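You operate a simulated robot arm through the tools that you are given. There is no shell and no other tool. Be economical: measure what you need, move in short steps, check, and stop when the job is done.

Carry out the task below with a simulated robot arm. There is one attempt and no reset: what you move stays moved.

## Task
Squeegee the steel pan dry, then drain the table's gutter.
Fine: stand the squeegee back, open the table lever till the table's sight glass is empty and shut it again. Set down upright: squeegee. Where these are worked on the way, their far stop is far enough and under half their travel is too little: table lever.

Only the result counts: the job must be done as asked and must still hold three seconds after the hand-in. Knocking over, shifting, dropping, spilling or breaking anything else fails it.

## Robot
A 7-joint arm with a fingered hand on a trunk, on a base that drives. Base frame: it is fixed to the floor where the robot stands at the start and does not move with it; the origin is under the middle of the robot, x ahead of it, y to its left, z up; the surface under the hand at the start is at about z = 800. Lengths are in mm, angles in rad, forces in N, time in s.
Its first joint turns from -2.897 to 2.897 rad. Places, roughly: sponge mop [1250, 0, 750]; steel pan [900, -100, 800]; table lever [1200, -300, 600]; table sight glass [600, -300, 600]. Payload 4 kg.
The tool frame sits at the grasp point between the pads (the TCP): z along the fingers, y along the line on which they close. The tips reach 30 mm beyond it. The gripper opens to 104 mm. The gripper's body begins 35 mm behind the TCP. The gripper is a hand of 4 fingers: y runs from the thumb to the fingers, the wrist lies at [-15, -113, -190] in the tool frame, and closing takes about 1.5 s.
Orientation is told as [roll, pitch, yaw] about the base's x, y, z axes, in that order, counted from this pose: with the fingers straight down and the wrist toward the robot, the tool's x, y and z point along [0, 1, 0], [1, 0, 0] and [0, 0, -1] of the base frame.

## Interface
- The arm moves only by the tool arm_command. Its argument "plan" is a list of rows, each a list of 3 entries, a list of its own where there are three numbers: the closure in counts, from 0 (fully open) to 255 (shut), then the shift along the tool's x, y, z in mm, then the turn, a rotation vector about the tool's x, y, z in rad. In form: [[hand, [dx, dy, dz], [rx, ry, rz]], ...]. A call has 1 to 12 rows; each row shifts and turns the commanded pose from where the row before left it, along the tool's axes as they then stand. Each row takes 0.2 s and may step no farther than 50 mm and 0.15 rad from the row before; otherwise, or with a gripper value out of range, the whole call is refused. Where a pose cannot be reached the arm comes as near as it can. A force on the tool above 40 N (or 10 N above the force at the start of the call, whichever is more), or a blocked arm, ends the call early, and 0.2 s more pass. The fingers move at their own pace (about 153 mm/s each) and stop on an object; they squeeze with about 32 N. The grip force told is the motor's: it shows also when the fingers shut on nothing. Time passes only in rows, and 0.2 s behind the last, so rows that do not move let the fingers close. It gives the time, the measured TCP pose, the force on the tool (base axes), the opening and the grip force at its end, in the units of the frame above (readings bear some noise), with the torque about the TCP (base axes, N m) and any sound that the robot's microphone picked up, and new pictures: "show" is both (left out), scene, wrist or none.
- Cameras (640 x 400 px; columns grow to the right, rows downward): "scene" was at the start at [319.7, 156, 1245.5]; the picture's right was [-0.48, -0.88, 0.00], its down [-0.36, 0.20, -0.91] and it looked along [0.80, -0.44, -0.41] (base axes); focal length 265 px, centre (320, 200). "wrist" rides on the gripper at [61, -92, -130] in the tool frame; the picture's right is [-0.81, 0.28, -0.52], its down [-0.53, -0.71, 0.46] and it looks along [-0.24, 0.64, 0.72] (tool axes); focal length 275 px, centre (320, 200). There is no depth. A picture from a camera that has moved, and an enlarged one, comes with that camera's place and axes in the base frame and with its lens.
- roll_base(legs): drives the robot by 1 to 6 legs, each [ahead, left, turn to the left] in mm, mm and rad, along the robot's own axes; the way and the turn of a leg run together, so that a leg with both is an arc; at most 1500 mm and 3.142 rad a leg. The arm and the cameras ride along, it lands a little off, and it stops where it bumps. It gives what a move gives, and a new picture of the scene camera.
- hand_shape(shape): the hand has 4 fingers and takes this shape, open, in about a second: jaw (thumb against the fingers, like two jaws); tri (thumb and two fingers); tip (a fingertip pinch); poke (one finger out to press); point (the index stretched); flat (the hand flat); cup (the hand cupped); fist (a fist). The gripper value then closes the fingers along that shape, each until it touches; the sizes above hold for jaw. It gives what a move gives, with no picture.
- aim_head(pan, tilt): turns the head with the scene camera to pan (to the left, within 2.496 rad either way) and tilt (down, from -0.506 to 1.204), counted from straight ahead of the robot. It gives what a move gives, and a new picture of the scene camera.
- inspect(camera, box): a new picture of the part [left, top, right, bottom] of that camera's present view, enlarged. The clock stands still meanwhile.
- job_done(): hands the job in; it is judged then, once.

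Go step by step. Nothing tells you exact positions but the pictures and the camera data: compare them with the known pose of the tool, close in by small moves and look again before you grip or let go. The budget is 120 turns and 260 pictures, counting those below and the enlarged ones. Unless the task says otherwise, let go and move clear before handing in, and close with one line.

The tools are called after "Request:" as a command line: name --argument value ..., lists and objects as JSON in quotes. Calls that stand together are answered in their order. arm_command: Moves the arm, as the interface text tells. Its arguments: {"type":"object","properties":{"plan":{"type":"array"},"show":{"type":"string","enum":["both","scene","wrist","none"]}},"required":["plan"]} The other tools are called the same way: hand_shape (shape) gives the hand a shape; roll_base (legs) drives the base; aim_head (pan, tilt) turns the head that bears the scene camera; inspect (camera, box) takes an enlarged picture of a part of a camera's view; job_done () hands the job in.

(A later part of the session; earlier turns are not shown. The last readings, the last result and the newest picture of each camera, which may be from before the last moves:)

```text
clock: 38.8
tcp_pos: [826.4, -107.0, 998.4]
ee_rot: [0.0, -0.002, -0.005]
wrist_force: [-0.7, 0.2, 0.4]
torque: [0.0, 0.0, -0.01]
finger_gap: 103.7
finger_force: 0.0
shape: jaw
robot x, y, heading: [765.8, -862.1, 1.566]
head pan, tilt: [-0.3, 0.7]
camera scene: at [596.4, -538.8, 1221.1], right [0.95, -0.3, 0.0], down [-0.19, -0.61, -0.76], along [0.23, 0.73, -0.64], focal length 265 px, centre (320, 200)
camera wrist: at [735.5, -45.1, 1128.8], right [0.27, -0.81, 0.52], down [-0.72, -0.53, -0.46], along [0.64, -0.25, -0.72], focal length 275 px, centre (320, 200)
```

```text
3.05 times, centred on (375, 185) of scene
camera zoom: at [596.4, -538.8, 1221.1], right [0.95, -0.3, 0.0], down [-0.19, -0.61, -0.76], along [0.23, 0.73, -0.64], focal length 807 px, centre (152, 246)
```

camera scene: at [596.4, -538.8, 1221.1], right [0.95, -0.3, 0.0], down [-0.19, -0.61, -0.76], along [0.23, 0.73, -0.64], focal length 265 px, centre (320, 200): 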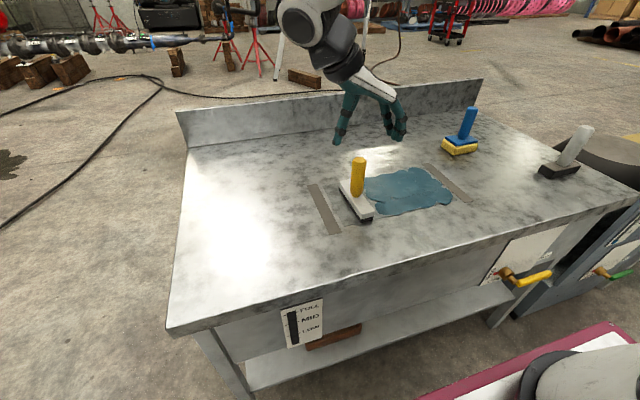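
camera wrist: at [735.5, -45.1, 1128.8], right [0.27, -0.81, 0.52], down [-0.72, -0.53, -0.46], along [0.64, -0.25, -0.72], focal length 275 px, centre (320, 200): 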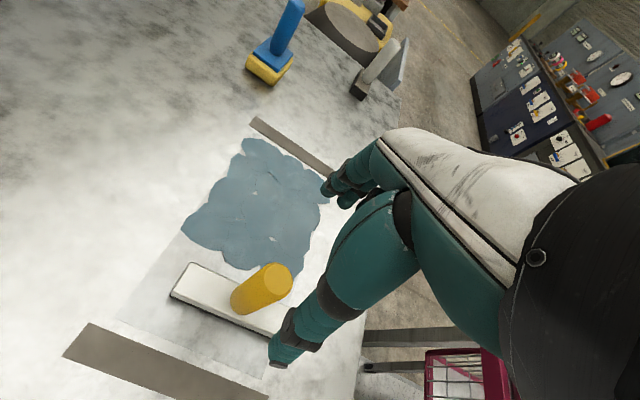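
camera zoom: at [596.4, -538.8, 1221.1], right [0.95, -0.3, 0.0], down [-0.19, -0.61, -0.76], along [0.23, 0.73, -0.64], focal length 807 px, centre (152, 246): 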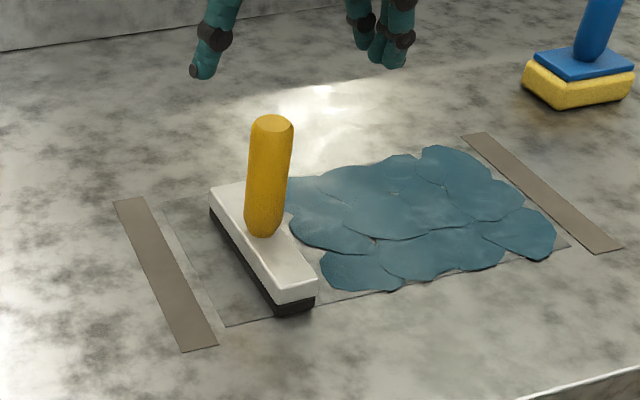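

The hand turned cleanly to yaw 0 and the handle is right under the TCP. Descending and gripping.

Request:
arm_command --plan '[[0, [0, 0, 40], [0, 0, 0]], [0, [0, 0, 40], [0, 0, 0]], [0, [0, 0, 30], [0, 0, 0]], [60, [0, 0, 0], [0, 0, 0]], [120, [0, 0, 0], [0, 0, 0]], [200, [0, 0, 0], [0, 0, 0]], [255, [0, 0, 0], [0, 0, 0]], [255, [0, 0, 0], [0, 0, 0]], [255, [0, 0, 0], [0, 0, 0]], [255, [0, 0, 0], [0, 0, 0]], [255, [0, 0, 0], [0, 0, 0]]]'

Request:
inspect --camera "scene" --box '[270, 120, 480, 250]'

```text
clock: 41.2
tcp_pos: [827.9, -104.1, 887.3]
ee_rot: [0.001, -0.001, -0.003]
wrist_force: [0.2, 0.1, -0.4]
torque: [-0.01, 0.02, 0.0]
finger_gap: 21.9
finger_force: 31.8
shape: jaw
robot x, y, heading: [769.7, -863.1, 1.564]
head pan, tilt: [-0.3, 0.7]
camera scene: at [596.4, -538.7, 1221.1], right [0.95, -0.3, 0.0], down [-0.19, -0.61, -0.76], along [0.23, 0.73, -0.64], focal length 265 px, centre (320, 200)
camera wrist: at [735.5, -43.0, 1017.6], right [0.27, -0.81, 0.52], down [-0.71, -0.53, -0.46], along [0.64, -0.25, -0.72], focal length 275 px, centre (320, 200)
```

scene: 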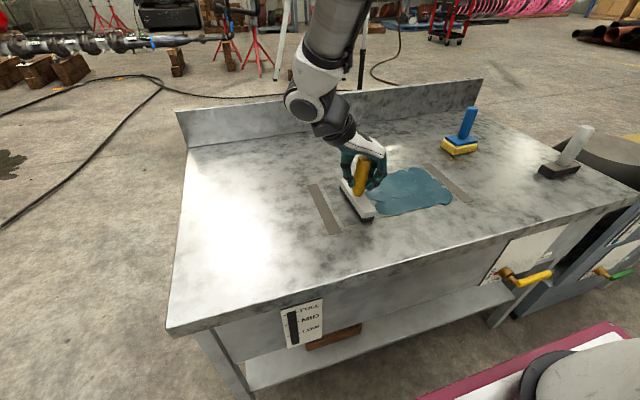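
wrist: 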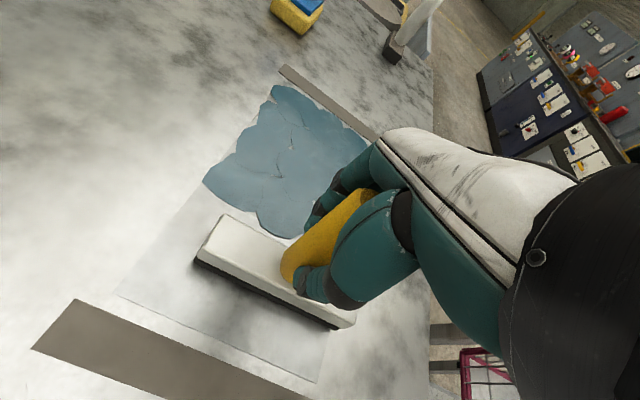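

```text
3.05 times, centred on (375, 185) of scene
camera zoom: at [596.4, -538.7, 1221.1], right [0.95, -0.3, 0.0], down [-0.19, -0.61, -0.76], along [0.23, 0.73, -0.64], focal length 807 px, centre (152, 246)
```

zoom: 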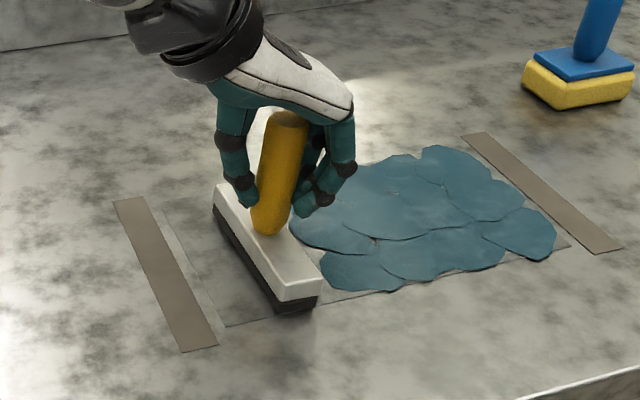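

Gripped with closing along x. I'm pressing slightly and sweeping +x in small steps.

Request:
arm_command --plan '[[255, [0, 0, 1.5], [0, 0, 0]], [255, [0, 15, 0], [0, 0, 0]], [255, [0, 15, 0], [0, 0, 0]], [255, [0, 15, 0], [0, 0, 0]], [255, [0, 15, 0], [0, 0, 0]], [255, [0, 0, 0], [0, 0, 0]]]' --show "wrist"

Request:
inspect --camera "scene" --box '[270, 120, 480, 250]'

```text
clock: 42.6
tcp_pos: [886.7, -106.3, 885.4]
ee_rot: [0.002, 0.0, -0.002]
wrist_force: [-10.5, -0.8, 24.2]
torque: [0.06, 0.74, 0.0]
finger_gap: 24.1
finger_force: 32.4
shape: jaw
robot x, y, heading: [773.0, -857.6, 1.567]
head pan, tilt: [-0.3, 0.7]
camera wrist: at [794.6, -45.8, 1016.7], right [0.27, -0.81, 0.52], down [-0.71, -0.53, -0.46], along [0.64, -0.24, -0.73], focal length 275 px, centre (320, 200)
```

wrist: 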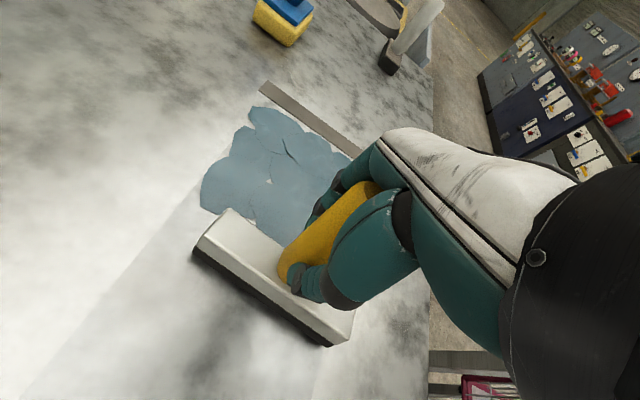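

```text
3.05 times, centred on (375, 185) of scene
camera zoom: at [595.8, -539.5, 1221.3], right [0.95, -0.3, 0.0], down [-0.19, -0.61, -0.77], along [0.23, 0.73, -0.64], focal length 807 px, centre (152, 246)
```

zoom: 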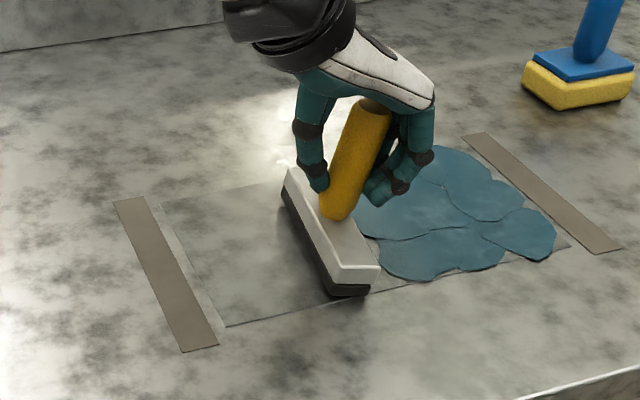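

The blade clears the water. I'll ease the pressure slightly and continue to the far gutter.

Request:
arm_command --plan '[[255, [0, 10, -1], [0, 0, 0]], [255, [0, 15, -0.5], [0, 0, 0]], [255, [0, 15, 0], [0, 0, 0]], [255, [0, 15, 0], [0, 0, 0]], [255, [0, 15, 0], [0, 0, 0]], [255, [0, 15, 0], [0, 0, 0]], [255, [0, 0, 0], [0, 0, 0]]]' --show "wrist"

Request:
inspect --camera "scene" --box '[270, 120, 480, 250]'

```text
clock: 44.2
tcp_pos: [974.5, -106.1, 886.9]
ee_rot: [-0.001, 0.0, -0.004]
wrist_force: [0.6, 0.8, 0.1]
torque: [0.0, 0.05, -0.01]
finger_gap: 22.7
finger_force: 31.4
shape: jaw
robot x, y, heading: [766.4, -861.7, 1.561]
head pan, tilt: [-0.3, 0.7]
camera wrist: at [881.8, -45.1, 1018.6], right [0.27, -0.81, 0.52], down [-0.72, -0.53, -0.46], along [0.64, -0.25, -0.72], focal length 275 px, centre (320, 200)
```

wrist: 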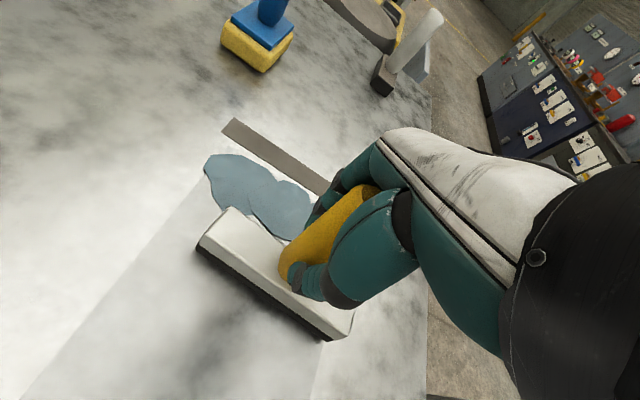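

```text
3.05 times, centred on (375, 185) of scene
camera zoom: at [596.4, -538.7, 1221.1], right [0.95, -0.3, 0.0], down [-0.19, -0.61, -0.76], along [0.23, 0.73, -0.64], focal length 807 px, centre (152, 246)
```

zoom: 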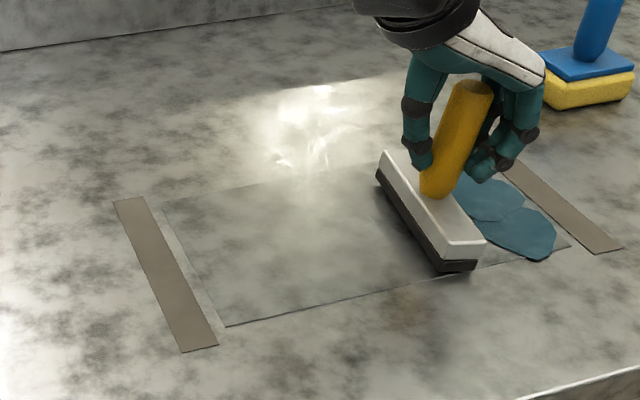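

The pan is nearly clear. Continuing through to the gutter.

Request:
arm_command --plan '[[255, [0, 15, 0.5], [0, 0, 0]], [255, [0, 15, 0], [0, 0, 0]], [255, [0, 15, 0], [0, 0, 0]], [255, [0, 15, 0], [0, 0, 0]], [255, [0, 15, 0], [0, 0, 0]], [255, [0, 15, 0], [0, 0, 0]], [255, [0, 15, 0], [0, 0, 0]], [255, [0, 15, 0], [0, 0, 0]], [255, [0, 14, 0], [0, 0, 0]], [255, [0, 0, 0], [0, 0, 0]]]' --show "wrist"

Request:
inspect --camera "scene" --box '[270, 120, 480, 250]'

Request:
inspect --camera "scene" --box '[240, 270, 400, 370]'

```text
clock: 46.4
tcp_pos: [1107.5, -108.1, 887.3]
ee_rot: [0.0, -0.001, -0.004]
wrist_force: [0.3, 0.3, -2.6]
torque: [0.02, -0.04, 0.02]
finger_gap: 22.7
finger_force: 32.0
shape: jaw
robot x, y, heading: [772.4, -862.4, 1.568]
head pan, tilt: [-0.3, 0.7]
camera wrist: at [1015.1, -46.3, 1017.9], right [0.27, -0.81, 0.52], down [-0.71, -0.53, -0.46], along [0.64, -0.25, -0.72], focal length 275 px, centre (320, 200)
```

wrist: 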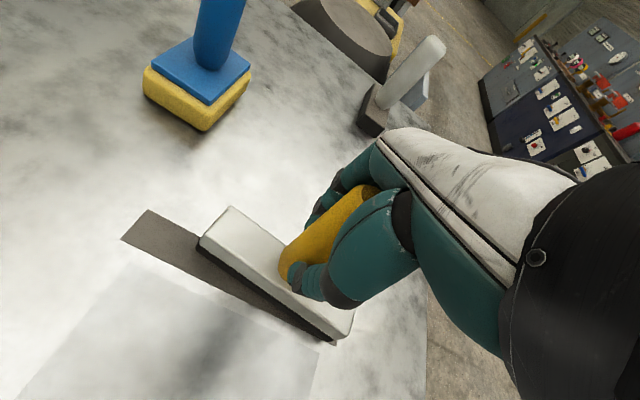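

```text
3.05 times, centred on (375, 185) of scene
camera zoom: at [596.5, -538.7, 1221.1], right [0.95, -0.3, 0.0], down [-0.19, -0.61, -0.76], along [0.23, 0.73, -0.64], focal length 807 px, centre (152, 246)
```

zoom: 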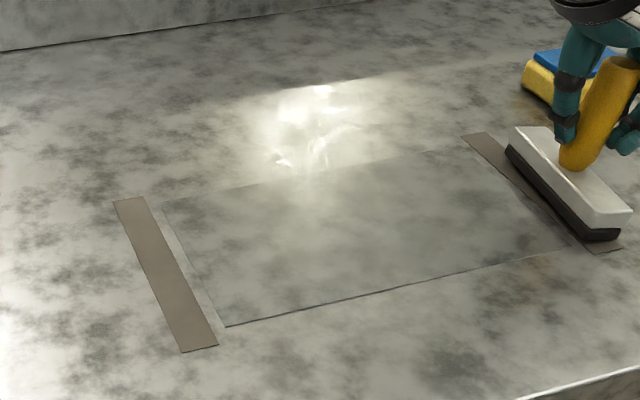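

```text
4.00 times, centred on (320, 320) of scene
camera zoom: at [596.5, -538.7, 1221.1], right [0.95, -0.3, 0.0], down [-0.19, -0.61, -0.76], along [0.23, 0.73, -0.64], focal length 1059 px, centre (320, -280)
```

zoom: 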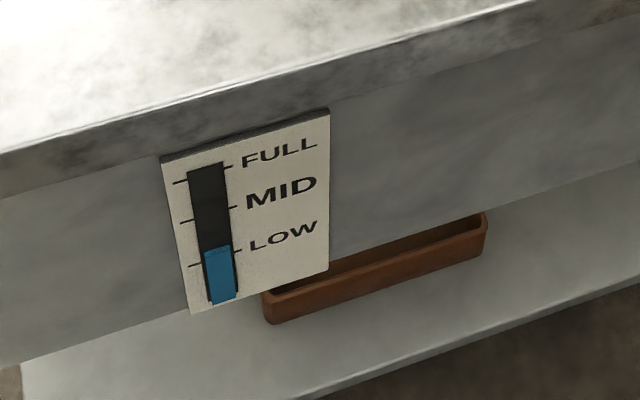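

The sight glass shows blue up to LOW and the pan looks dry. I'll lift and check the squeegee's tilt, then view the whole pan.

Request:
arm_command --plan '[[255, [0, 0, -30], [0, 0, 0]], [255, [0, 0, -30], [0, 0, 0]], [255, [0, -45, 0], [0, 0, 0]], [255, [0, -45, 0], [0, 0, 0]], [255, [0, -45, 0], [0, 0, 0]], [255, [0, -45, 0], [0, 0, 0]], [255, [0, -45, 0], [0, 0, 0]], [255, [0, -45, 0], [0, 0, 0]], [255, [0, -45, 0], [0, 0, 0]], [255, [0, -45, 0], [0, 0, 0]], [255, [0, 0, 0], [0, 0, 0]]]'

Request:
inspect --camera "scene" --box '[240, 120, 480, 270]'

```text
clock: 48.8
tcp_pos: [745.9, -104.8, 945.9]
ee_rot: [0.0, 0.001, -0.001]
wrist_force: [-1.1, -0.1, -2.2]
torque: [0.01, 0.02, 0.0]
finger_gap: 22.8
finger_force: 32.5
shape: jaw
robot x, y, heading: [769.7, -865.3, 1.57]
head pan, tilt: [-0.3, 0.7]
camera scene: at [596.3, -538.7, 1221.1], right [0.95, -0.3, 0.0], down [-0.19, -0.61, -0.76], along [0.23, 0.73, -0.64], focal length 265 px, centre (320, 200)
camera wrist: at [653.9, -44.1, 1076.8], right [0.27, -0.81, 0.52], down [-0.71, -0.53, -0.46], along [0.64, -0.25, -0.72], focal length 275 px, centre (320, 200)
```

scene: 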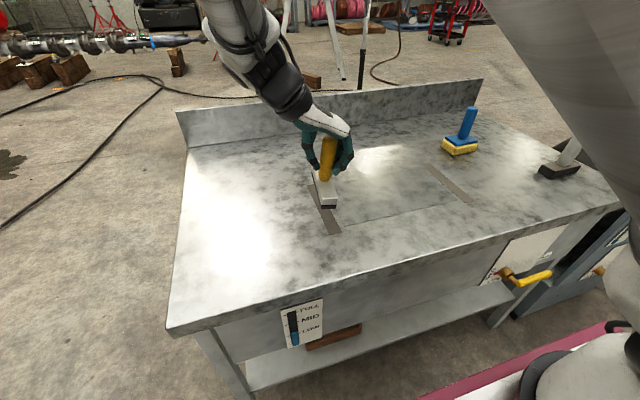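
wrist: 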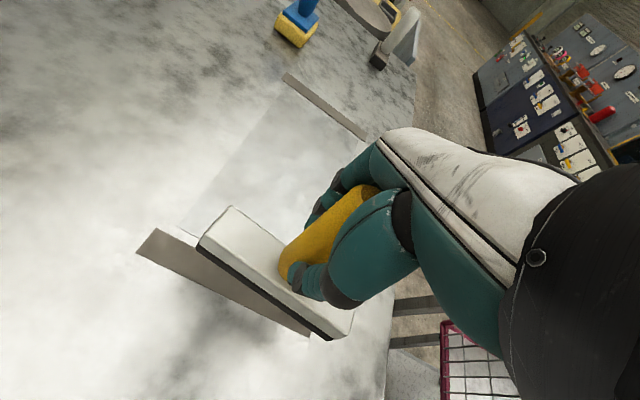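

```text
2.67 times, centred on (360, 195) of scene
camera zoom: at [596.3, -538.7, 1221.1], right [0.95, -0.3, 0.0], down [-0.19, -0.61, -0.76], along [0.23, 0.73, -0.64], focal length 706 px, centre (213, 213)
```

zoom: 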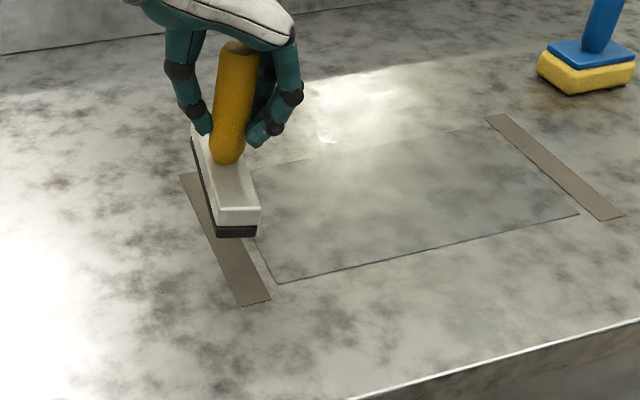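

The pan is dry and the squeegee leans about 0.14 rad. I'm moving back over its original spot and correcting the lean there.

Request:
arm_command --plan '[[255, [-7, -41, 0], [0, 0, 0]], [255, [-7, -41, 0], [0, 0, 0]], [255, [-7, -41, 0], [0, 0, 0]], [255, [-7, -41, 0], [0, 0, 0]], [255, [-5, -38, 0], [0, 0, 0]], [255, [0, 0, 0], [-0.07, 0, 0]], [255, [0, 0, 0], [-0.07, 0, 0]], [255, [0, 0, 0], [0, 0, 0]]]'

Request:
inspect --camera "scene" --box '[160, 140, 320, 240]'

```text
clock: 50.8
tcp_pos: [594.1, -108.5, 946.3]
ee_rot: [0.0, -0.146, -0.11]
wrist_force: [-1.1, -1.1, -2.3]
torque: [0.03, -0.04, 0.03]
finger_gap: 22.6
finger_force: 31.8
shape: jaw
robot x, y, heading: [770.6, -862.0, 1.565]
head pan, tilt: [-0.3, 0.7]
stopped in row 8: the arm was blocked; the commanded pose is now the measured one
camera scene: at [592.4, -538.9, 1218.7], right [0.97, -0.26, 0.0], down [-0.17, -0.64, -0.75], along [0.19, 0.72, -0.67], focal length 265 px, centre (320, 200)
camera wrist: at [491.1, -36.3, 1061.6], right [0.11, -0.83, 0.55], down [-0.69, -0.46, -0.55], along [0.71, -0.32, -0.62], focal length 275 px, centre (320, 200)
```

scene: 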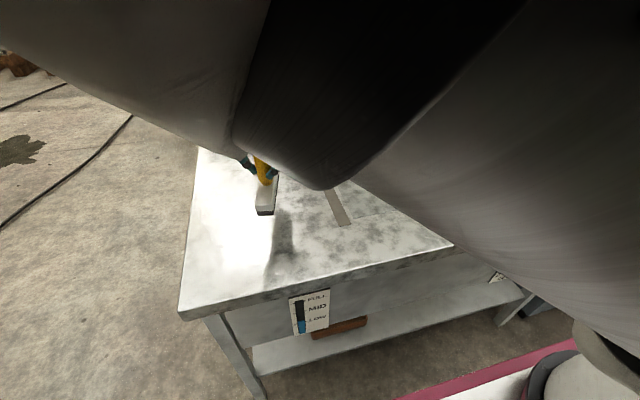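
wrist: 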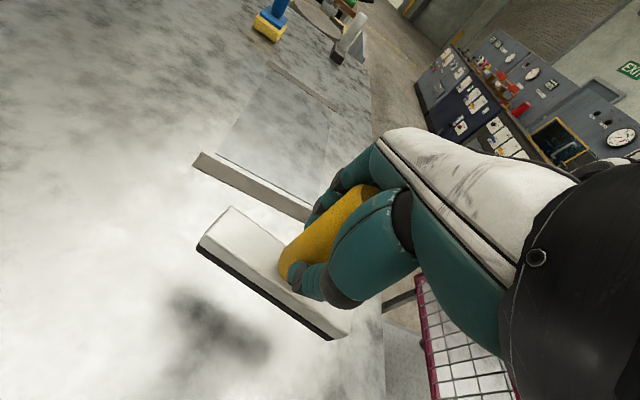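

```text
4.00 times, centred on (240, 190) of scene
camera zoom: at [592.4, -538.9, 1218.7], right [0.97, -0.26, 0.0], down [-0.17, -0.64, -0.75], along [0.19, 0.72, -0.67], focal length 1059 px, centre (640, 240)
```

zoom: 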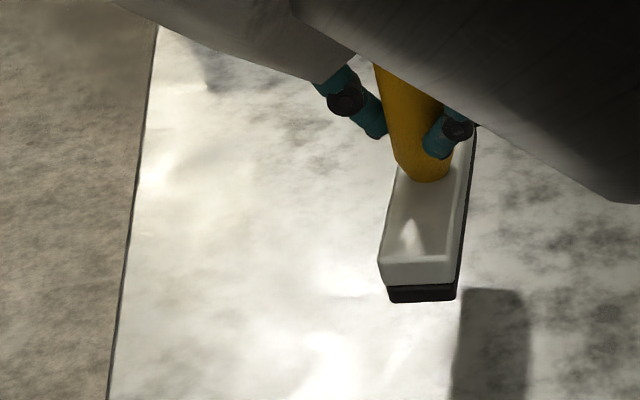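

The arm's elbow met the head, so I'll retreat the way I came. I'll bring the base 200 mm left instead, so the placing pose stays comfortable.

Request:
arm_command --plan '[[255, [0, 25, 0], [0, 0, 0]], [255, [0, 40, 0], [0, 0, -0.05]], [255, [0, 40, 0], [0, 0, -0.06]], [255, [0, 40, 0], [0, 0, 0]], [255, [0, 10, 0], [0, 0, 0]], [255, [0, 0, 0], [0, 0, 0]]]'

Request:
inspect --camera "scene" --box '[240, 120, 480, 270]'

```text
clock: 52.2
tcp_pos: [743.7, -117.2, 968.7]
ee_rot: [-0.016, -0.14, 0.009]
wrist_force: [-0.5, -0.4, -3.6]
torque: [0.0, 0.01, 0.0]
finger_gap: 22.3
finger_force: 31.6
shape: jaw
robot x, y, heading: [769.7, -858.7, 1.56]
head pan, tilt: [-0.3, 0.7]
camera scene: at [602.8, -538.2, 1227.5], right [0.93, -0.36, 0.0], down [-0.21, -0.55, -0.81], along [0.3, 0.75, -0.59], focal length 265 px, centre (320, 200)
camera wrist: at [633.8, -56.5, 1084.4], right [0.21, -0.8, 0.56], down [-0.64, -0.55, -0.54], along [0.74, -0.25, -0.62], focal length 275 px, centre (320, 200)
```

scene: 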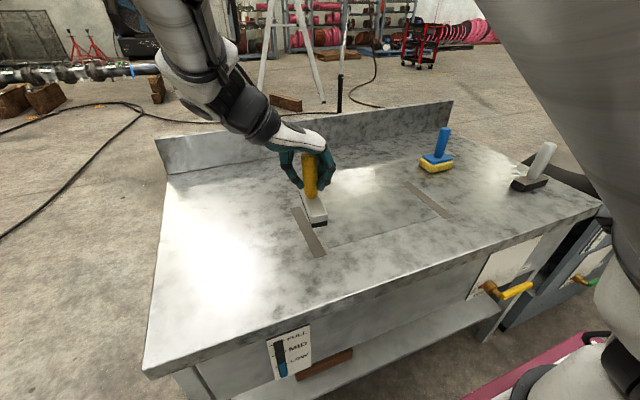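
wrist: 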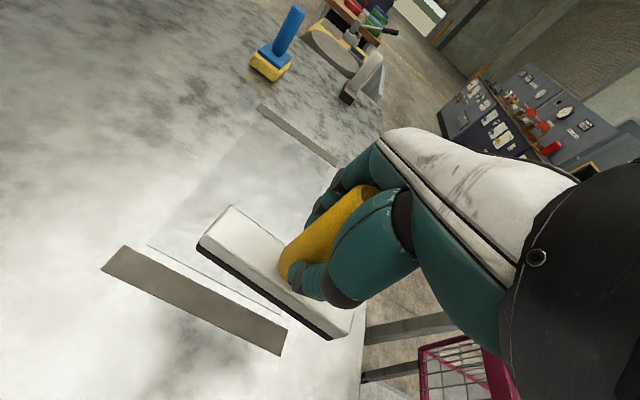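

```text
2.67 times, centred on (360, 195) of scene
camera zoom: at [602.8, -538.2, 1227.5], right [0.93, -0.36, 0.0], down [-0.21, -0.55, -0.81], along [0.3, 0.75, -0.59], focal length 706 px, centre (213, 213)
```

zoom: 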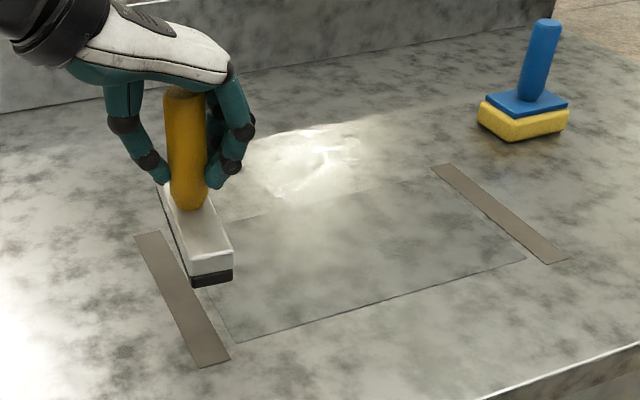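

The squeegee now hangs plumb. I'm driving the base 200 mm left so the hand sits over the original spot.

Request:
roll_base --legs '[[-21, 201, 0]]'

Request:
inspect --camera "wrist" --box '[0, 0, 640, 400]'

```text
clock: 53.8
tcp_pos: [547.9, -138.1, 970.1]
ee_rot: [-0.017, -0.141, 0.008]
wrist_force: [0.2, -0.2, -1.5]
torque: [0.0, 0.01, 0.01]
finger_gap: 22.4
finger_force: 32.5
shape: jaw
robot x, y, heading: [571.4, -884.9, 1.56]
head pan, tilt: [-0.3, 0.7]
camera scene: at [403.9, -557.4, 1226.5], right [0.93, -0.37, 0.0], down [-0.22, -0.55, -0.8], along [0.29, 0.75, -0.6], focal length 265 px, centre (320, 200)
```

scene: 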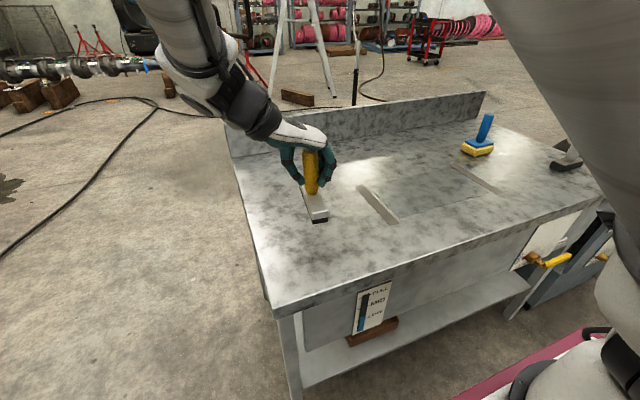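

```text
1.00 times, centred on (320, 200) of wrist (not enlarged: the box is as wide or as high as the picture)
camera zoom: at [437.3, -75.3, 1084.4], right [0.2, -0.8, 0.56], down [-0.64, -0.54, -0.54], along [0.74, -0.25, -0.62], focal length 275 px, centre (320, 200)
```

zoom: 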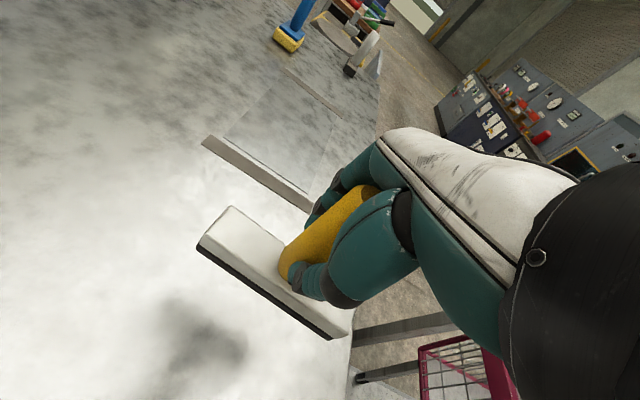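

The hand is over the spot. I'm lowering straight down, gently at the end.

Request:
arm_command --plan '[[255, [0, -10, 30], [0, 0, 0]], [255, [0, -5, 30], [0, 0, 0]], [255, [0, -2, 14], [0, 0, 0]], [255, [0, -0.5, 3], [0, 0, 0]], [255, [0, -0.3, 2], [0, 0, 0]], [255, [0, 0, 0], [0, 0, 0]]]'

Request:
inspect --camera "scene" --box '[260, 130, 420, 230]'

```text
clock: 55.2
tcp_pos: [541.6, -138.3, 888.4]
ee_rot: [-0.016, -0.141, 0.006]
wrist_force: [0.2, 0.4, -2.3]
torque: [0.0, 0.03, 0.0]
finger_gap: 22.6
finger_force: 31.6
shape: jaw
robot x, y, heading: [570.7, -879.7, 1.564]
head pan, tilt: [-0.3, 0.7]
camera scene: at [397.7, -557.6, 1221.1], right [0.95, -0.3, 0.0], down [-0.2, -0.61, -0.76], along [0.23, 0.73, -0.64], focal length 265 px, centre (320, 200)
camera wrist: at [430.7, -76.4, 1002.8], right [0.2, -0.8, 0.56], down [-0.64, -0.54, -0.54], along [0.74, -0.25, -0.62], focal length 275 px, centre (320, 200)
```

scene: 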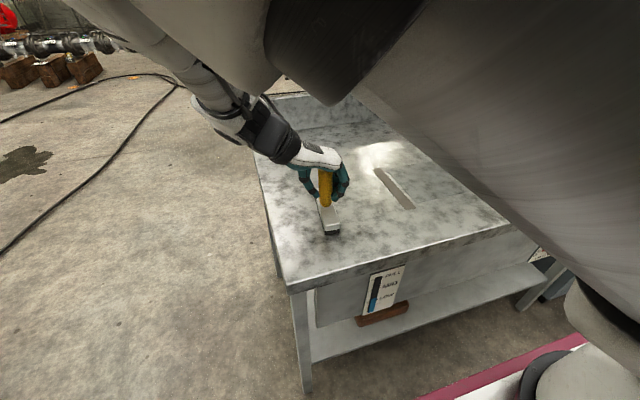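
wrist: 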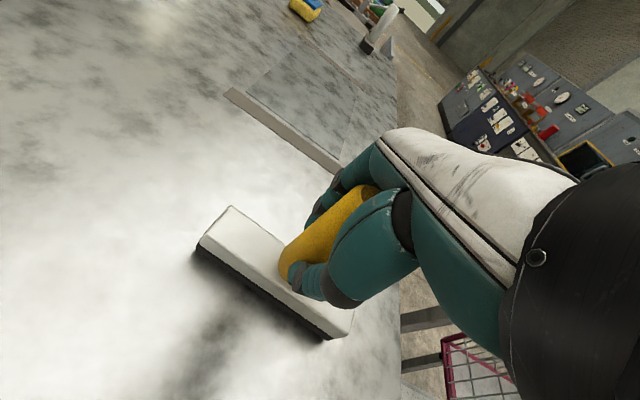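

```text
4.00 times, centred on (340, 180) of scene
camera zoom: at [397.7, -557.6, 1221.1], right [0.95, -0.3, 0.0], down [-0.2, -0.61, -0.76], along [0.23, 0.73, -0.64], focal length 1059 px, centre (240, 280)
```

zoom: 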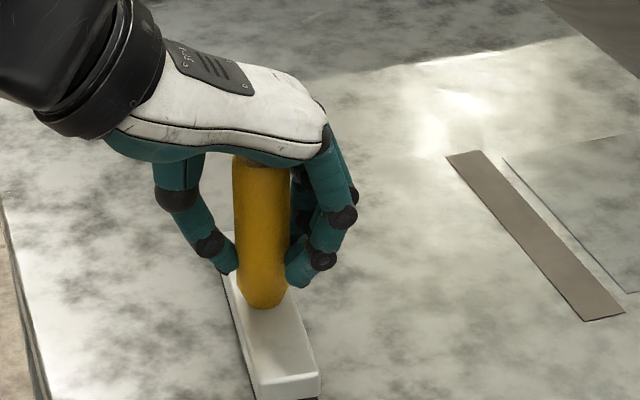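

It is upright but still just off the surface, so I'm easing down until the load changes.

Request:
arm_command --plan '[[255, [0, -0.2, 1.5], [0, 0, 0]], [255, [0, 0, 0], [0, 0, 0]]]' --show "none"

Request:
arm_command --plan '[[255, [0, -0.2, 1.5], [0, 0, 0]], [255, [0, 0, 0], [0, 0, 0]]]' --show "none"

```text
clock: 55.8
tcp_pos: [540.3, -139.0, 886.9]
ee_rot: [-0.014, -0.141, 0.007]
wrist_force: [-0.4, 0.0, -2.2]
torque: [-0.02, 0.02, -0.02]
finger_gap: 22.2
finger_force: 31.3
shape: jaw
robot x, y, heading: [568.3, -880.9, 1.566]
head pan, tilt: [-0.3, 0.7]
```

```text
clock: 56.4
tcp_pos: [540.9, -139.2, 885.4]
ee_rot: [-0.015, -0.141, 0.008]
wrist_force: [-1.6, -0.6, -2.1]
torque: [0.0, 0.0, -0.01]
finger_gap: 22.4
finger_force: 31.8
shape: jaw
robot x, y, heading: [568.1, -881.9, 1.56]
head pan, tilt: [-0.3, 0.7]
```

Request:
arm_command --plan '[[255, [0, -0.2, 1.5], [0, 0, 0]], [255, [0, 0, 0], [0, 0, 0]]]' --show "none"

Request:
arm_command --plan '[[255, [0, -0.2, 1.5], [0, 0, 0]], [255, [0, 0, 0], [0, 0, 0]]]' --show "none"

Request:
inspect --camera "scene" --box '[280, 160, 400, 250]'

```text
clock: 57.0
tcp_pos: [541.2, -139.0, 883.7]
ee_rot: [-0.017, -0.141, 0.005]
wrist_force: [0.9, -0.7, 5.9]
torque: [0.02, 0.0, -0.01]
finger_gap: 22.4
finger_force: 32.3
shape: jaw
robot x, y, heading: [571.2, -880.3, 1.563]
head pan, tilt: [-0.3, 0.7]
```

```text
clock: 57.6
tcp_pos: [539.7, -140.2, 883.1]
ee_rot: [-0.012, -0.141, 0.005]
wrist_force: [2.3, 2.1, 12.9]
torque: [0.05, -0.03, 0.01]
finger_gap: 23.1
finger_force: 32.2
shape: jaw
robot x, y, heading: [572.8, -882.3, 1.562]
head pan, tilt: [-0.3, 0.7]
```

```text
4.44 times, centred on (340, 205) of scene
camera zoom: at [397.8, -558.0, 1221.2], right [0.95, -0.3, 0.0], down [-0.2, -0.61, -0.77], along [0.23, 0.73, -0.64], focal length 1177 px, centre (231, 178)
```

zoom: 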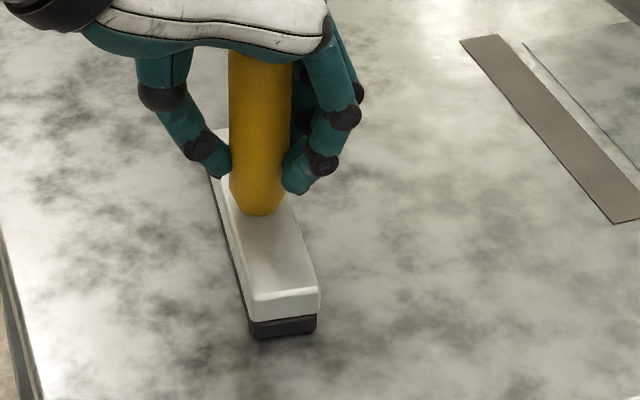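

Contact is made and the squeegee stands flat at its old spot. I'll ease off 1 mm, open, and rise along the tool axis.

Request:
arm_command --plan '[[255, [0, 0, -1.5], [0, 0, 0]], [120, [0, 0, 0], [0, 0, 0]], [0, [0, 0, 0], [0, 0, 0]], [0, [0, 0, 0], [0, 0, 0]], [0, [0, 0, 0], [0, 0, 0]], [0, [0, 0, 0], [0, 0, 0]], [0, [0, 0, 0], [0, 0, 0]], [0, [0, 4, -30], [0, 0, 0]], [0, [0, 4, -30], [0, 0, 0]], [0, [0, 4, -30], [0, 0, 0]], [0, [0, 4, -30], [0, 0, 0]], [0, [0, 0, 0], [0, 0, 0]]]'

Request:
inspect --camera "scene" --box '[260, 130, 420, 250]'

```text
clock: 60.2
tcp_pos: [546.2, -135.4, 1005.6]
ee_rot: [-0.018, -0.141, -0.008]
wrist_force: [0.7, 0.2, 0.6]
torque: [-0.04, -0.04, -0.02]
finger_gap: 103.9
finger_force: 0.0
shape: jaw
robot x, y, heading: [570.7, -880.1, 1.567]
head pan, tilt: [-0.3, 0.7]
camera scene: at [420.7, -560.7, 1243.7], right [0.85, -0.53, 0.0], down [-0.23, -0.37, -0.9], along [0.48, 0.76, -0.43], focal length 265 px, centre (320, 200)
camera wrist: at [437.4, -72.1, 1120.5], right [0.19, -0.8, 0.56], down [-0.65, -0.53, -0.54], along [0.74, -0.26, -0.62], focal length 275 px, centre (320, 200)
```

scene: 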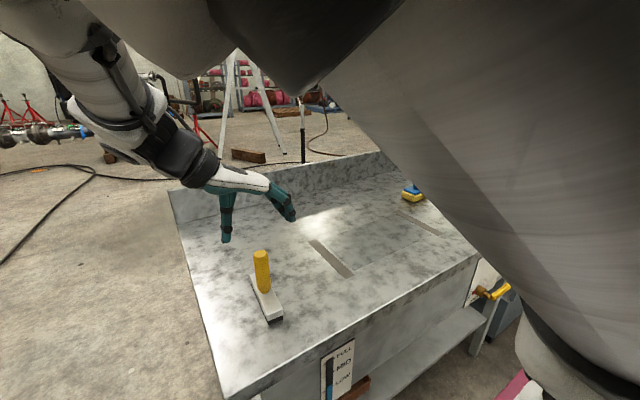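
wrist: 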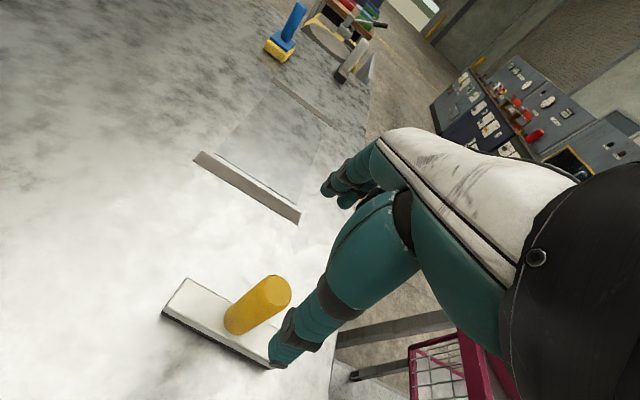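

```text
3.33 times, centred on (340, 190) of scene
camera zoom: at [420.7, -560.7, 1243.7], right [0.85, -0.53, 0.0], down [-0.23, -0.37, -0.9], along [0.48, 0.76, -0.43], focal length 883 px, centre (253, 233)
```

zoom: 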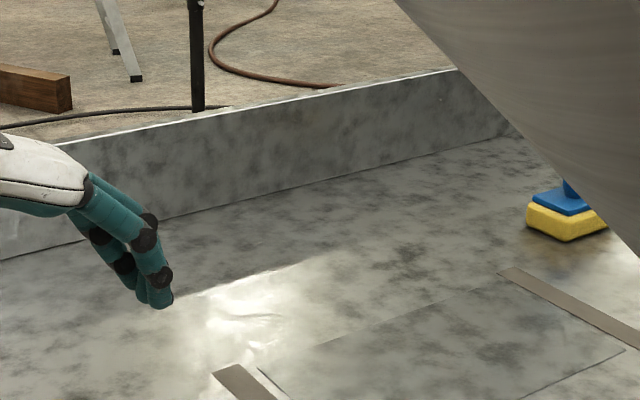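

The squeegee stands upright in its place. I'm raising the hand and turning it back to its natural heading.

Request:
arm_command --plan '[[0, [0, 10, -40], [0.07, 0, 0]], [0, [0, 10, -40], [0.07, 0, 0]], [0, [0, 40, -20], [0, 0, 0]], [0, [0, 40, 0], [0, 0, 0]], [0, [0, 30, 0], [0, 0, 0]], [0, [0, 0, 0], [0, 0, -0.15]], [0, [0, 0, 0], [0, 0, -0.15]], [0, [0, 0, 0], [0, 0, -0.15]], [0, [0, 0, 0], [0, 0, -0.15]], [0, [0, 0, 0], [0, 0, -0.15]], [0, [0, 0, 0], [0, 0, -0.15]]]' --show "none"

Request:
arm_command --plan '[[0, [0, 0, 0], [0, 0, -0.15]], [0, [0, 0, 0], [0, 0, -0.15]], [0, [0, 0, 0], [0, 0, -0.15]], [0, [0, 0, 0], [0, 0, -0.15]], [0, [0, 0, 0], [0, 0, -0.07]], [0, [0, 0, 0], [0, 0, 0]]]' --show "scene"

```text
clock: 62.6
tcp_pos: [660.6, -133.2, 1107.2]
ee_rot: [-0.012, 0.011, 0.905]
wrist_force: [0.2, 1.1, -0.1]
torque: [-0.01, 0.01, 0.0]
finger_gap: 104.0
finger_force: 0.0
shape: jaw
robot x, y, heading: [572.2, -880.0, 1.565]
head pan, tilt: [-0.3, 0.7]
```

```text
clock: 64.0
tcp_pos: [660.2, -135.0, 1106.0]
ee_rot: [0.001, 0.014, 1.573]
wrist_force: [0.5, -1.3, 0.4]
torque: [-0.02, 0.02, 0.02]
finger_gap: 103.8
finger_force: 0.1
shape: jaw
robot x, y, heading: [570.6, -878.6, 1.564]
head pan, tilt: [-0.3, 0.7]
camera scene: at [397.8, -557.7, 1221.1], right [0.95, -0.3, 0.0], down [-0.2, -0.61, -0.76], along [0.23, 0.73, -0.64], focal length 265 px, centre (320, 200)
```

scene: 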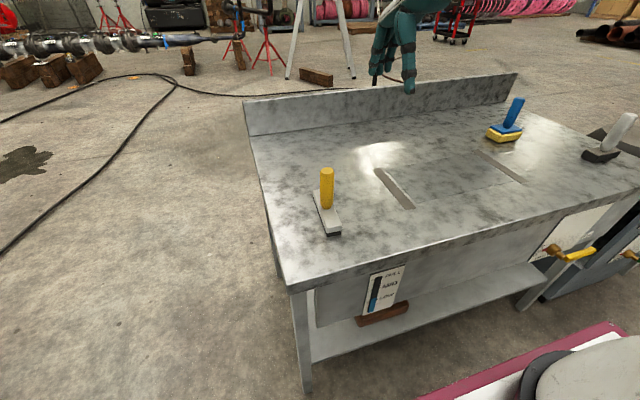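

The squeegee is back. Now for the lever, at about (1165,-330,645): I'll back off and drive so that it lies in front of the arm.

Request:
roll_base --legs '[[-240, 0, 0], [0, -500, 0]]'

Request:
aim_head --pan -0.35 --tilt 0.8

Request:
inspect --camera "scene" --box '[240, 160, 400, 260]'

```text
clock: 68.3
tcp_pos: [1171.5, -381.5, 1106.4]
ee_rot: [-0.001, 0.015, 1.563]
wrist_force: [-0.8, 0.2, 0.2]
torque: [0.0, 0.02, 0.01]
finger_gap: 103.7
finger_force: 0.1
shape: jaw
robot x, y, heading: [1078.0, -1123.7, 1.553]
head pan, tilt: [-0.3, 0.7]
camera scene: at [905.3, -801.9, 1221.1], right [0.95, -0.31, 0.0], down [-0.2, -0.61, -0.76], along [0.24, 0.73, -0.64], focal length 265 px, centre (320, 200)
```

scene: 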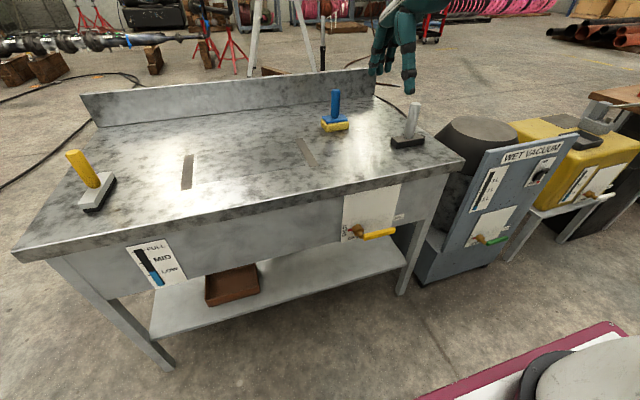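

```text
clock: 69.0
tcp_pos: [1172.3, -381.8, 1106.9]
ee_rot: [0.0, 0.016, 1.563]
wrist_force: [-1.0, 0.3, -0.7]
torque: [-0.01, 0.03, -0.01]
finger_gap: 104.2
finger_force: 0.0
shape: jaw
robot x, y, heading: [1077.3, -1123.8, 1.555]
head pan, tilt: [-0.351, 0.799]
camera scene: at [907.8, -807.3, 1212.9], right [0.93, -0.36, 0.0], down [-0.26, -0.67, -0.7], along [0.25, 0.65, -0.72], focal length 265 px, centre (320, 200)
```

scene: 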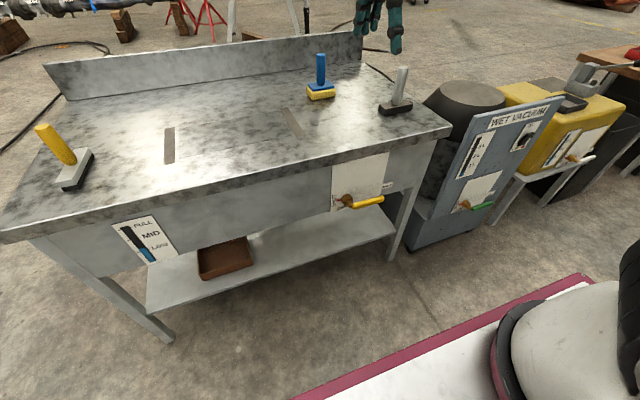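

```text
4.00 times, centred on (320, 210) of scene
camera zoom: at [907.8, -807.3, 1212.9], right [0.93, -0.36, 0.0], down [-0.26, -0.67, -0.7], along [0.25, 0.65, -0.72], focal length 1059 px, centre (320, 160)
```

zoom: 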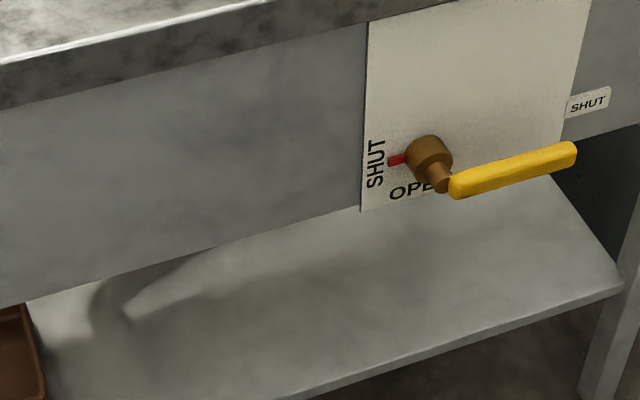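

The lever bar runs from about (1204,-328,612) to (1307,-332,617), with its hub at (1197,617). The pointer is on SHUT, so opening means the bar swings up. I'll try the one-finger "poke" shape and look at it.

Request:
hand_shape --shape "poke"

Request:
aim_head --pan -0.45 --tilt 0.4

Request:
inspect --camera "wrist" --box '[0, 0, 640, 400]'

```text
clock: 69.9
tcp_pos: [1172.7, -380.9, 1107.7]
ee_rot: [0.0, 0.017, 1.562]
wrist_force: [1.0, 0.1, -0.7]
torque: [0.02, 0.03, -0.02]
finger_gap: 0.0
finger_force: 0.1
shape: poke
robot x, y, heading: [1075.6, -1128.3, 1.552]
head pan, tilt: [-0.351, 0.799]
```

```text
clock: 70.8
tcp_pos: [1172.4, -382.0, 1107.9]
ee_rot: [0.001, 0.016, 1.565]
wrist_force: [-0.4, -0.1, 0.5]
torque: [0.01, 0.0, 0.0]
finger_gap: 0.0
finger_force: 0.1
shape: poke
robot x, y, heading: [1076.2, -1124.7, 1.553]
head pan, tilt: [-0.45, 0.4]
camera scene: at [920.5, -799.9, 1247.9], right [0.89, -0.45, 0.0], down [-0.18, -0.35, -0.92], along [0.41, 0.82, -0.39], focal length 265 px, centre (320, 200)
```

scene: 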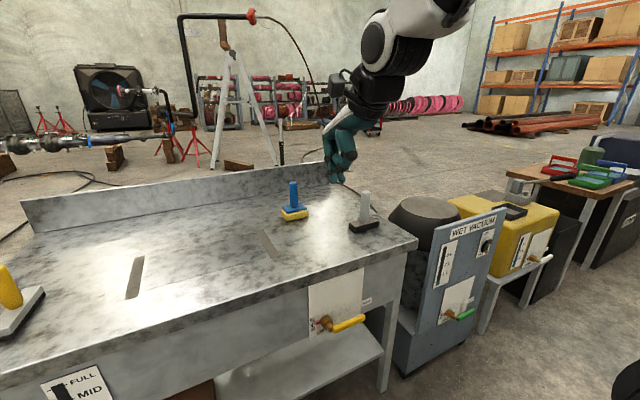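

```text
1.00 times, centred on (320, 200) of wrist (not enlarged: the box is as wide or as high as the picture)
camera zoom: at [1109.4, -471.4, 1238.9], right [0.81, 0.28, 0.51], down [0.53, -0.72, -0.44], along [0.25, 0.63, -0.73], focal length 275 px, centre (320, 200)
```

zoom: 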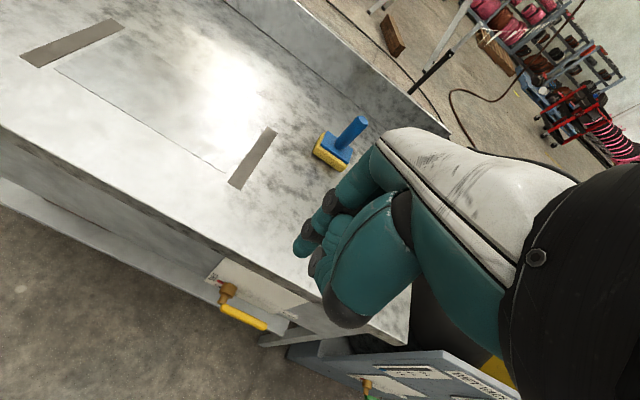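

"Poke" leaves the finger bent. I'll try "point".

Request:
hand_shape --shape "point"

Request:
inspect --camera "wrist" --box '[200, 80, 520, 400]'

Request:
inspect --camera "scene" --box '[280, 60, 440, 200]'

```text
clock: 71.7
tcp_pos: [1171.3, -382.5, 1106.8]
ee_rot: [0.001, 0.014, 1.562]
wrist_force: [0.8, 0.1, -0.3]
torque: [0.03, 0.0, -0.05]
finger_gap: 0.1
finger_force: 0.0
shape: point
robot x, y, heading: [1078.1, -1125.7, 1.556]
head pan, tilt: [-0.45, 0.4]
```

```text
1.25 times, centred on (360, 240) of wrist
camera zoom: at [1109.4, -471.4, 1238.9], right [0.81, 0.28, 0.51], down [0.53, -0.72, -0.44], along [0.25, 0.63, -0.73], focal length 344 px, centre (270, 150)
```

zoom: 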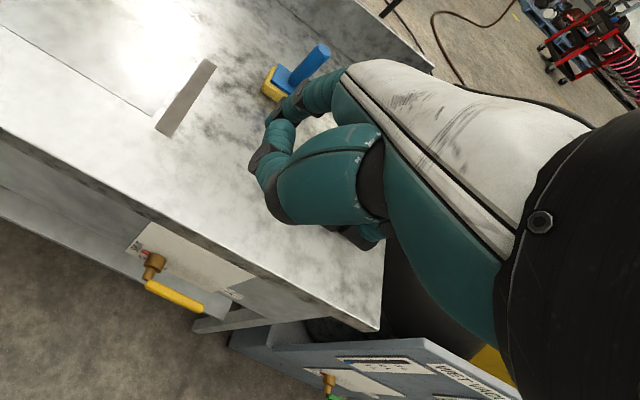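

```text
2.86 times, centred on (360, 130) of scene
camera zoom: at [920.5, -799.9, 1248.0], right [0.89, -0.45, 0.0], down [-0.18, -0.35, -0.92], along [0.41, 0.82, -0.39], focal length 756 px, centre (206, 400)
```

zoom: 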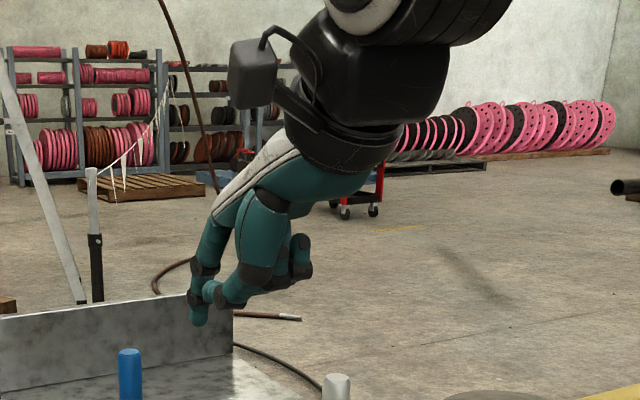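

"Point" isn't clearly better, so I'll use the jaw: tilt the hand 60° forward so it can grip the bar. Then I can rotate the hand with the lever about its hub axis.

Request:
hand_shape --shape "jaw"

Request:
arm_command --plan '[[120, [0, -45, 0], [0, 0, 0]], [120, [0, -45, 0], [0, 0, 0]], [120, [0, 0, 0], [-0.15, 0, 0]], [120, [0, 0, 0], [-0.15, 0, 0]], [120, [0, 0, 0], [-0.15, 0, 0]], [120, [0, 0, 0], [-0.15, 0, 0]], [120, [0, 0, 0], [-0.15, 0, 0]], [120, [0, 0, 0], [-0.15, 0, 0]], [120, [0, 0, 0], [-0.147, 0, 0]], [120, [0, 0, 0], [0, 0, 0]]]'

```text
clock: 72.6
tcp_pos: [1173.1, -382.0, 1106.7]
ee_rot: [-0.001, 0.015, 1.563]
wrist_force: [0.3, 1.2, -0.4]
torque: [0.01, -0.03, 0.0]
finger_gap: 103.5
finger_force: 0.0
shape: jaw
robot x, y, heading: [1073.1, -1128.4, 1.55]
head pan, tilt: [-0.45, 0.4]
```

```text
clock: 74.8
tcp_pos: [1173.8, -368.1, 1192.4]
ee_rot: [-0.002, -1.032, 1.566]
wrist_force: [0.1, -0.3, 0.1]
torque: [0.0, -0.03, 0.01]
finger_gap: 55.0
finger_force: 0.0
shape: jaw
out of reach, approached as far as the arm can: row 5, 6, 7, 8, 9
robot x, y, heading: [1075.3, -1124.6, 1.555]
head pan, tilt: [-0.45, 0.4]
camera scene: at [920.5, -800.0, 1248.0], right [0.89, -0.45, 0.0], down [-0.18, -0.35, -0.92], along [0.41, 0.82, -0.39], focal length 265 px, centre (320, 200)
camera wrist: at [1111.1, -527.3, 1181.7], right [0.81, -0.31, 0.5], down [0.53, 0.02, -0.85], along [0.25, 0.95, 0.18], focal length 275 px, centre (320, 200)
```

scene: 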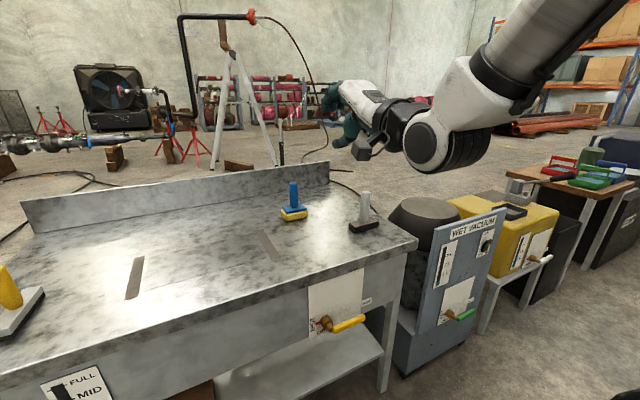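
wrist: 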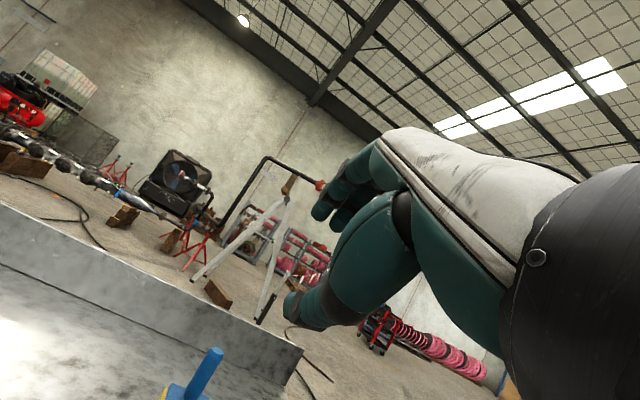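

It folds too close at this height, so I'll back the base 150 mm and bring the hand forward. Then I'll lower it in front of the table.

Request:
roll_base --legs '[[-150, 0, 0.015]]'

Request:
arm_command --plan '[[120, [0, 22.5, 39], [0, 0, 0]], [120, [0, 22.5, 39], [0, 0, 0]], [120, [0, 0, 0], [0, 0, 0]]]' --show "scene"

```text
clock: 76.2
tcp_pos: [1160.4, -517.1, 1194.1]
ee_rot: [-0.001, -1.03, 1.584]
wrist_force: [0.6, 0.0, -0.5]
torque: [-0.02, 0.01, 0.02]
finger_gap: 55.1
finger_force: 0.1
shape: jaw
robot x, y, heading: [1073.7, -1277.7, 1.571]
head pan, tilt: [-0.45, 0.4]
camera scene: at [914.0, -951.8, 1248.0], right [0.9, -0.44, 0.0], down [-0.17, -0.35, -0.92], along [0.4, 0.83, -0.39], focal length 265 px, centre (320, 200)
```

scene: 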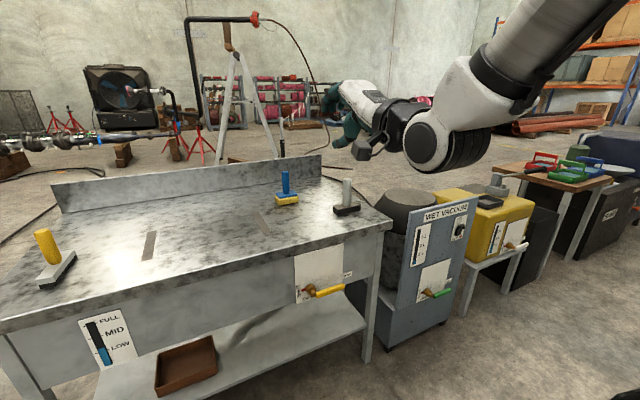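

```text
clock: 77.0
tcp_pos: [1160.5, -425.1, 1190.0]
ee_rot: [-0.003, -1.031, 1.582]
wrist_force: [-0.7, -0.5, 1.4]
torque: [0.01, 0.01, -0.02]
finger_gap: 55.3
finger_force: 0.0
shape: jaw
robot x, y, heading: [1076.0, -1273.7, 1.575]
head pan, tilt: [-0.45, 0.4]
camera scene: at [914.0, -951.8, 1248.0], right [0.9, -0.44, 0.0], down [-0.17, -0.35, -0.92], along [0.4, 0.83, -0.39], focal length 265 px, centre (320, 200)
```

scene: 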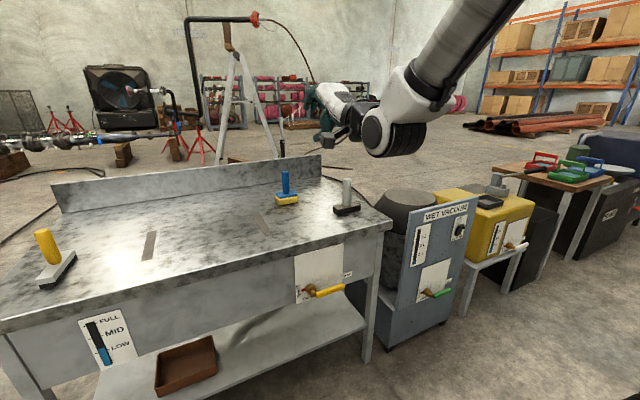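

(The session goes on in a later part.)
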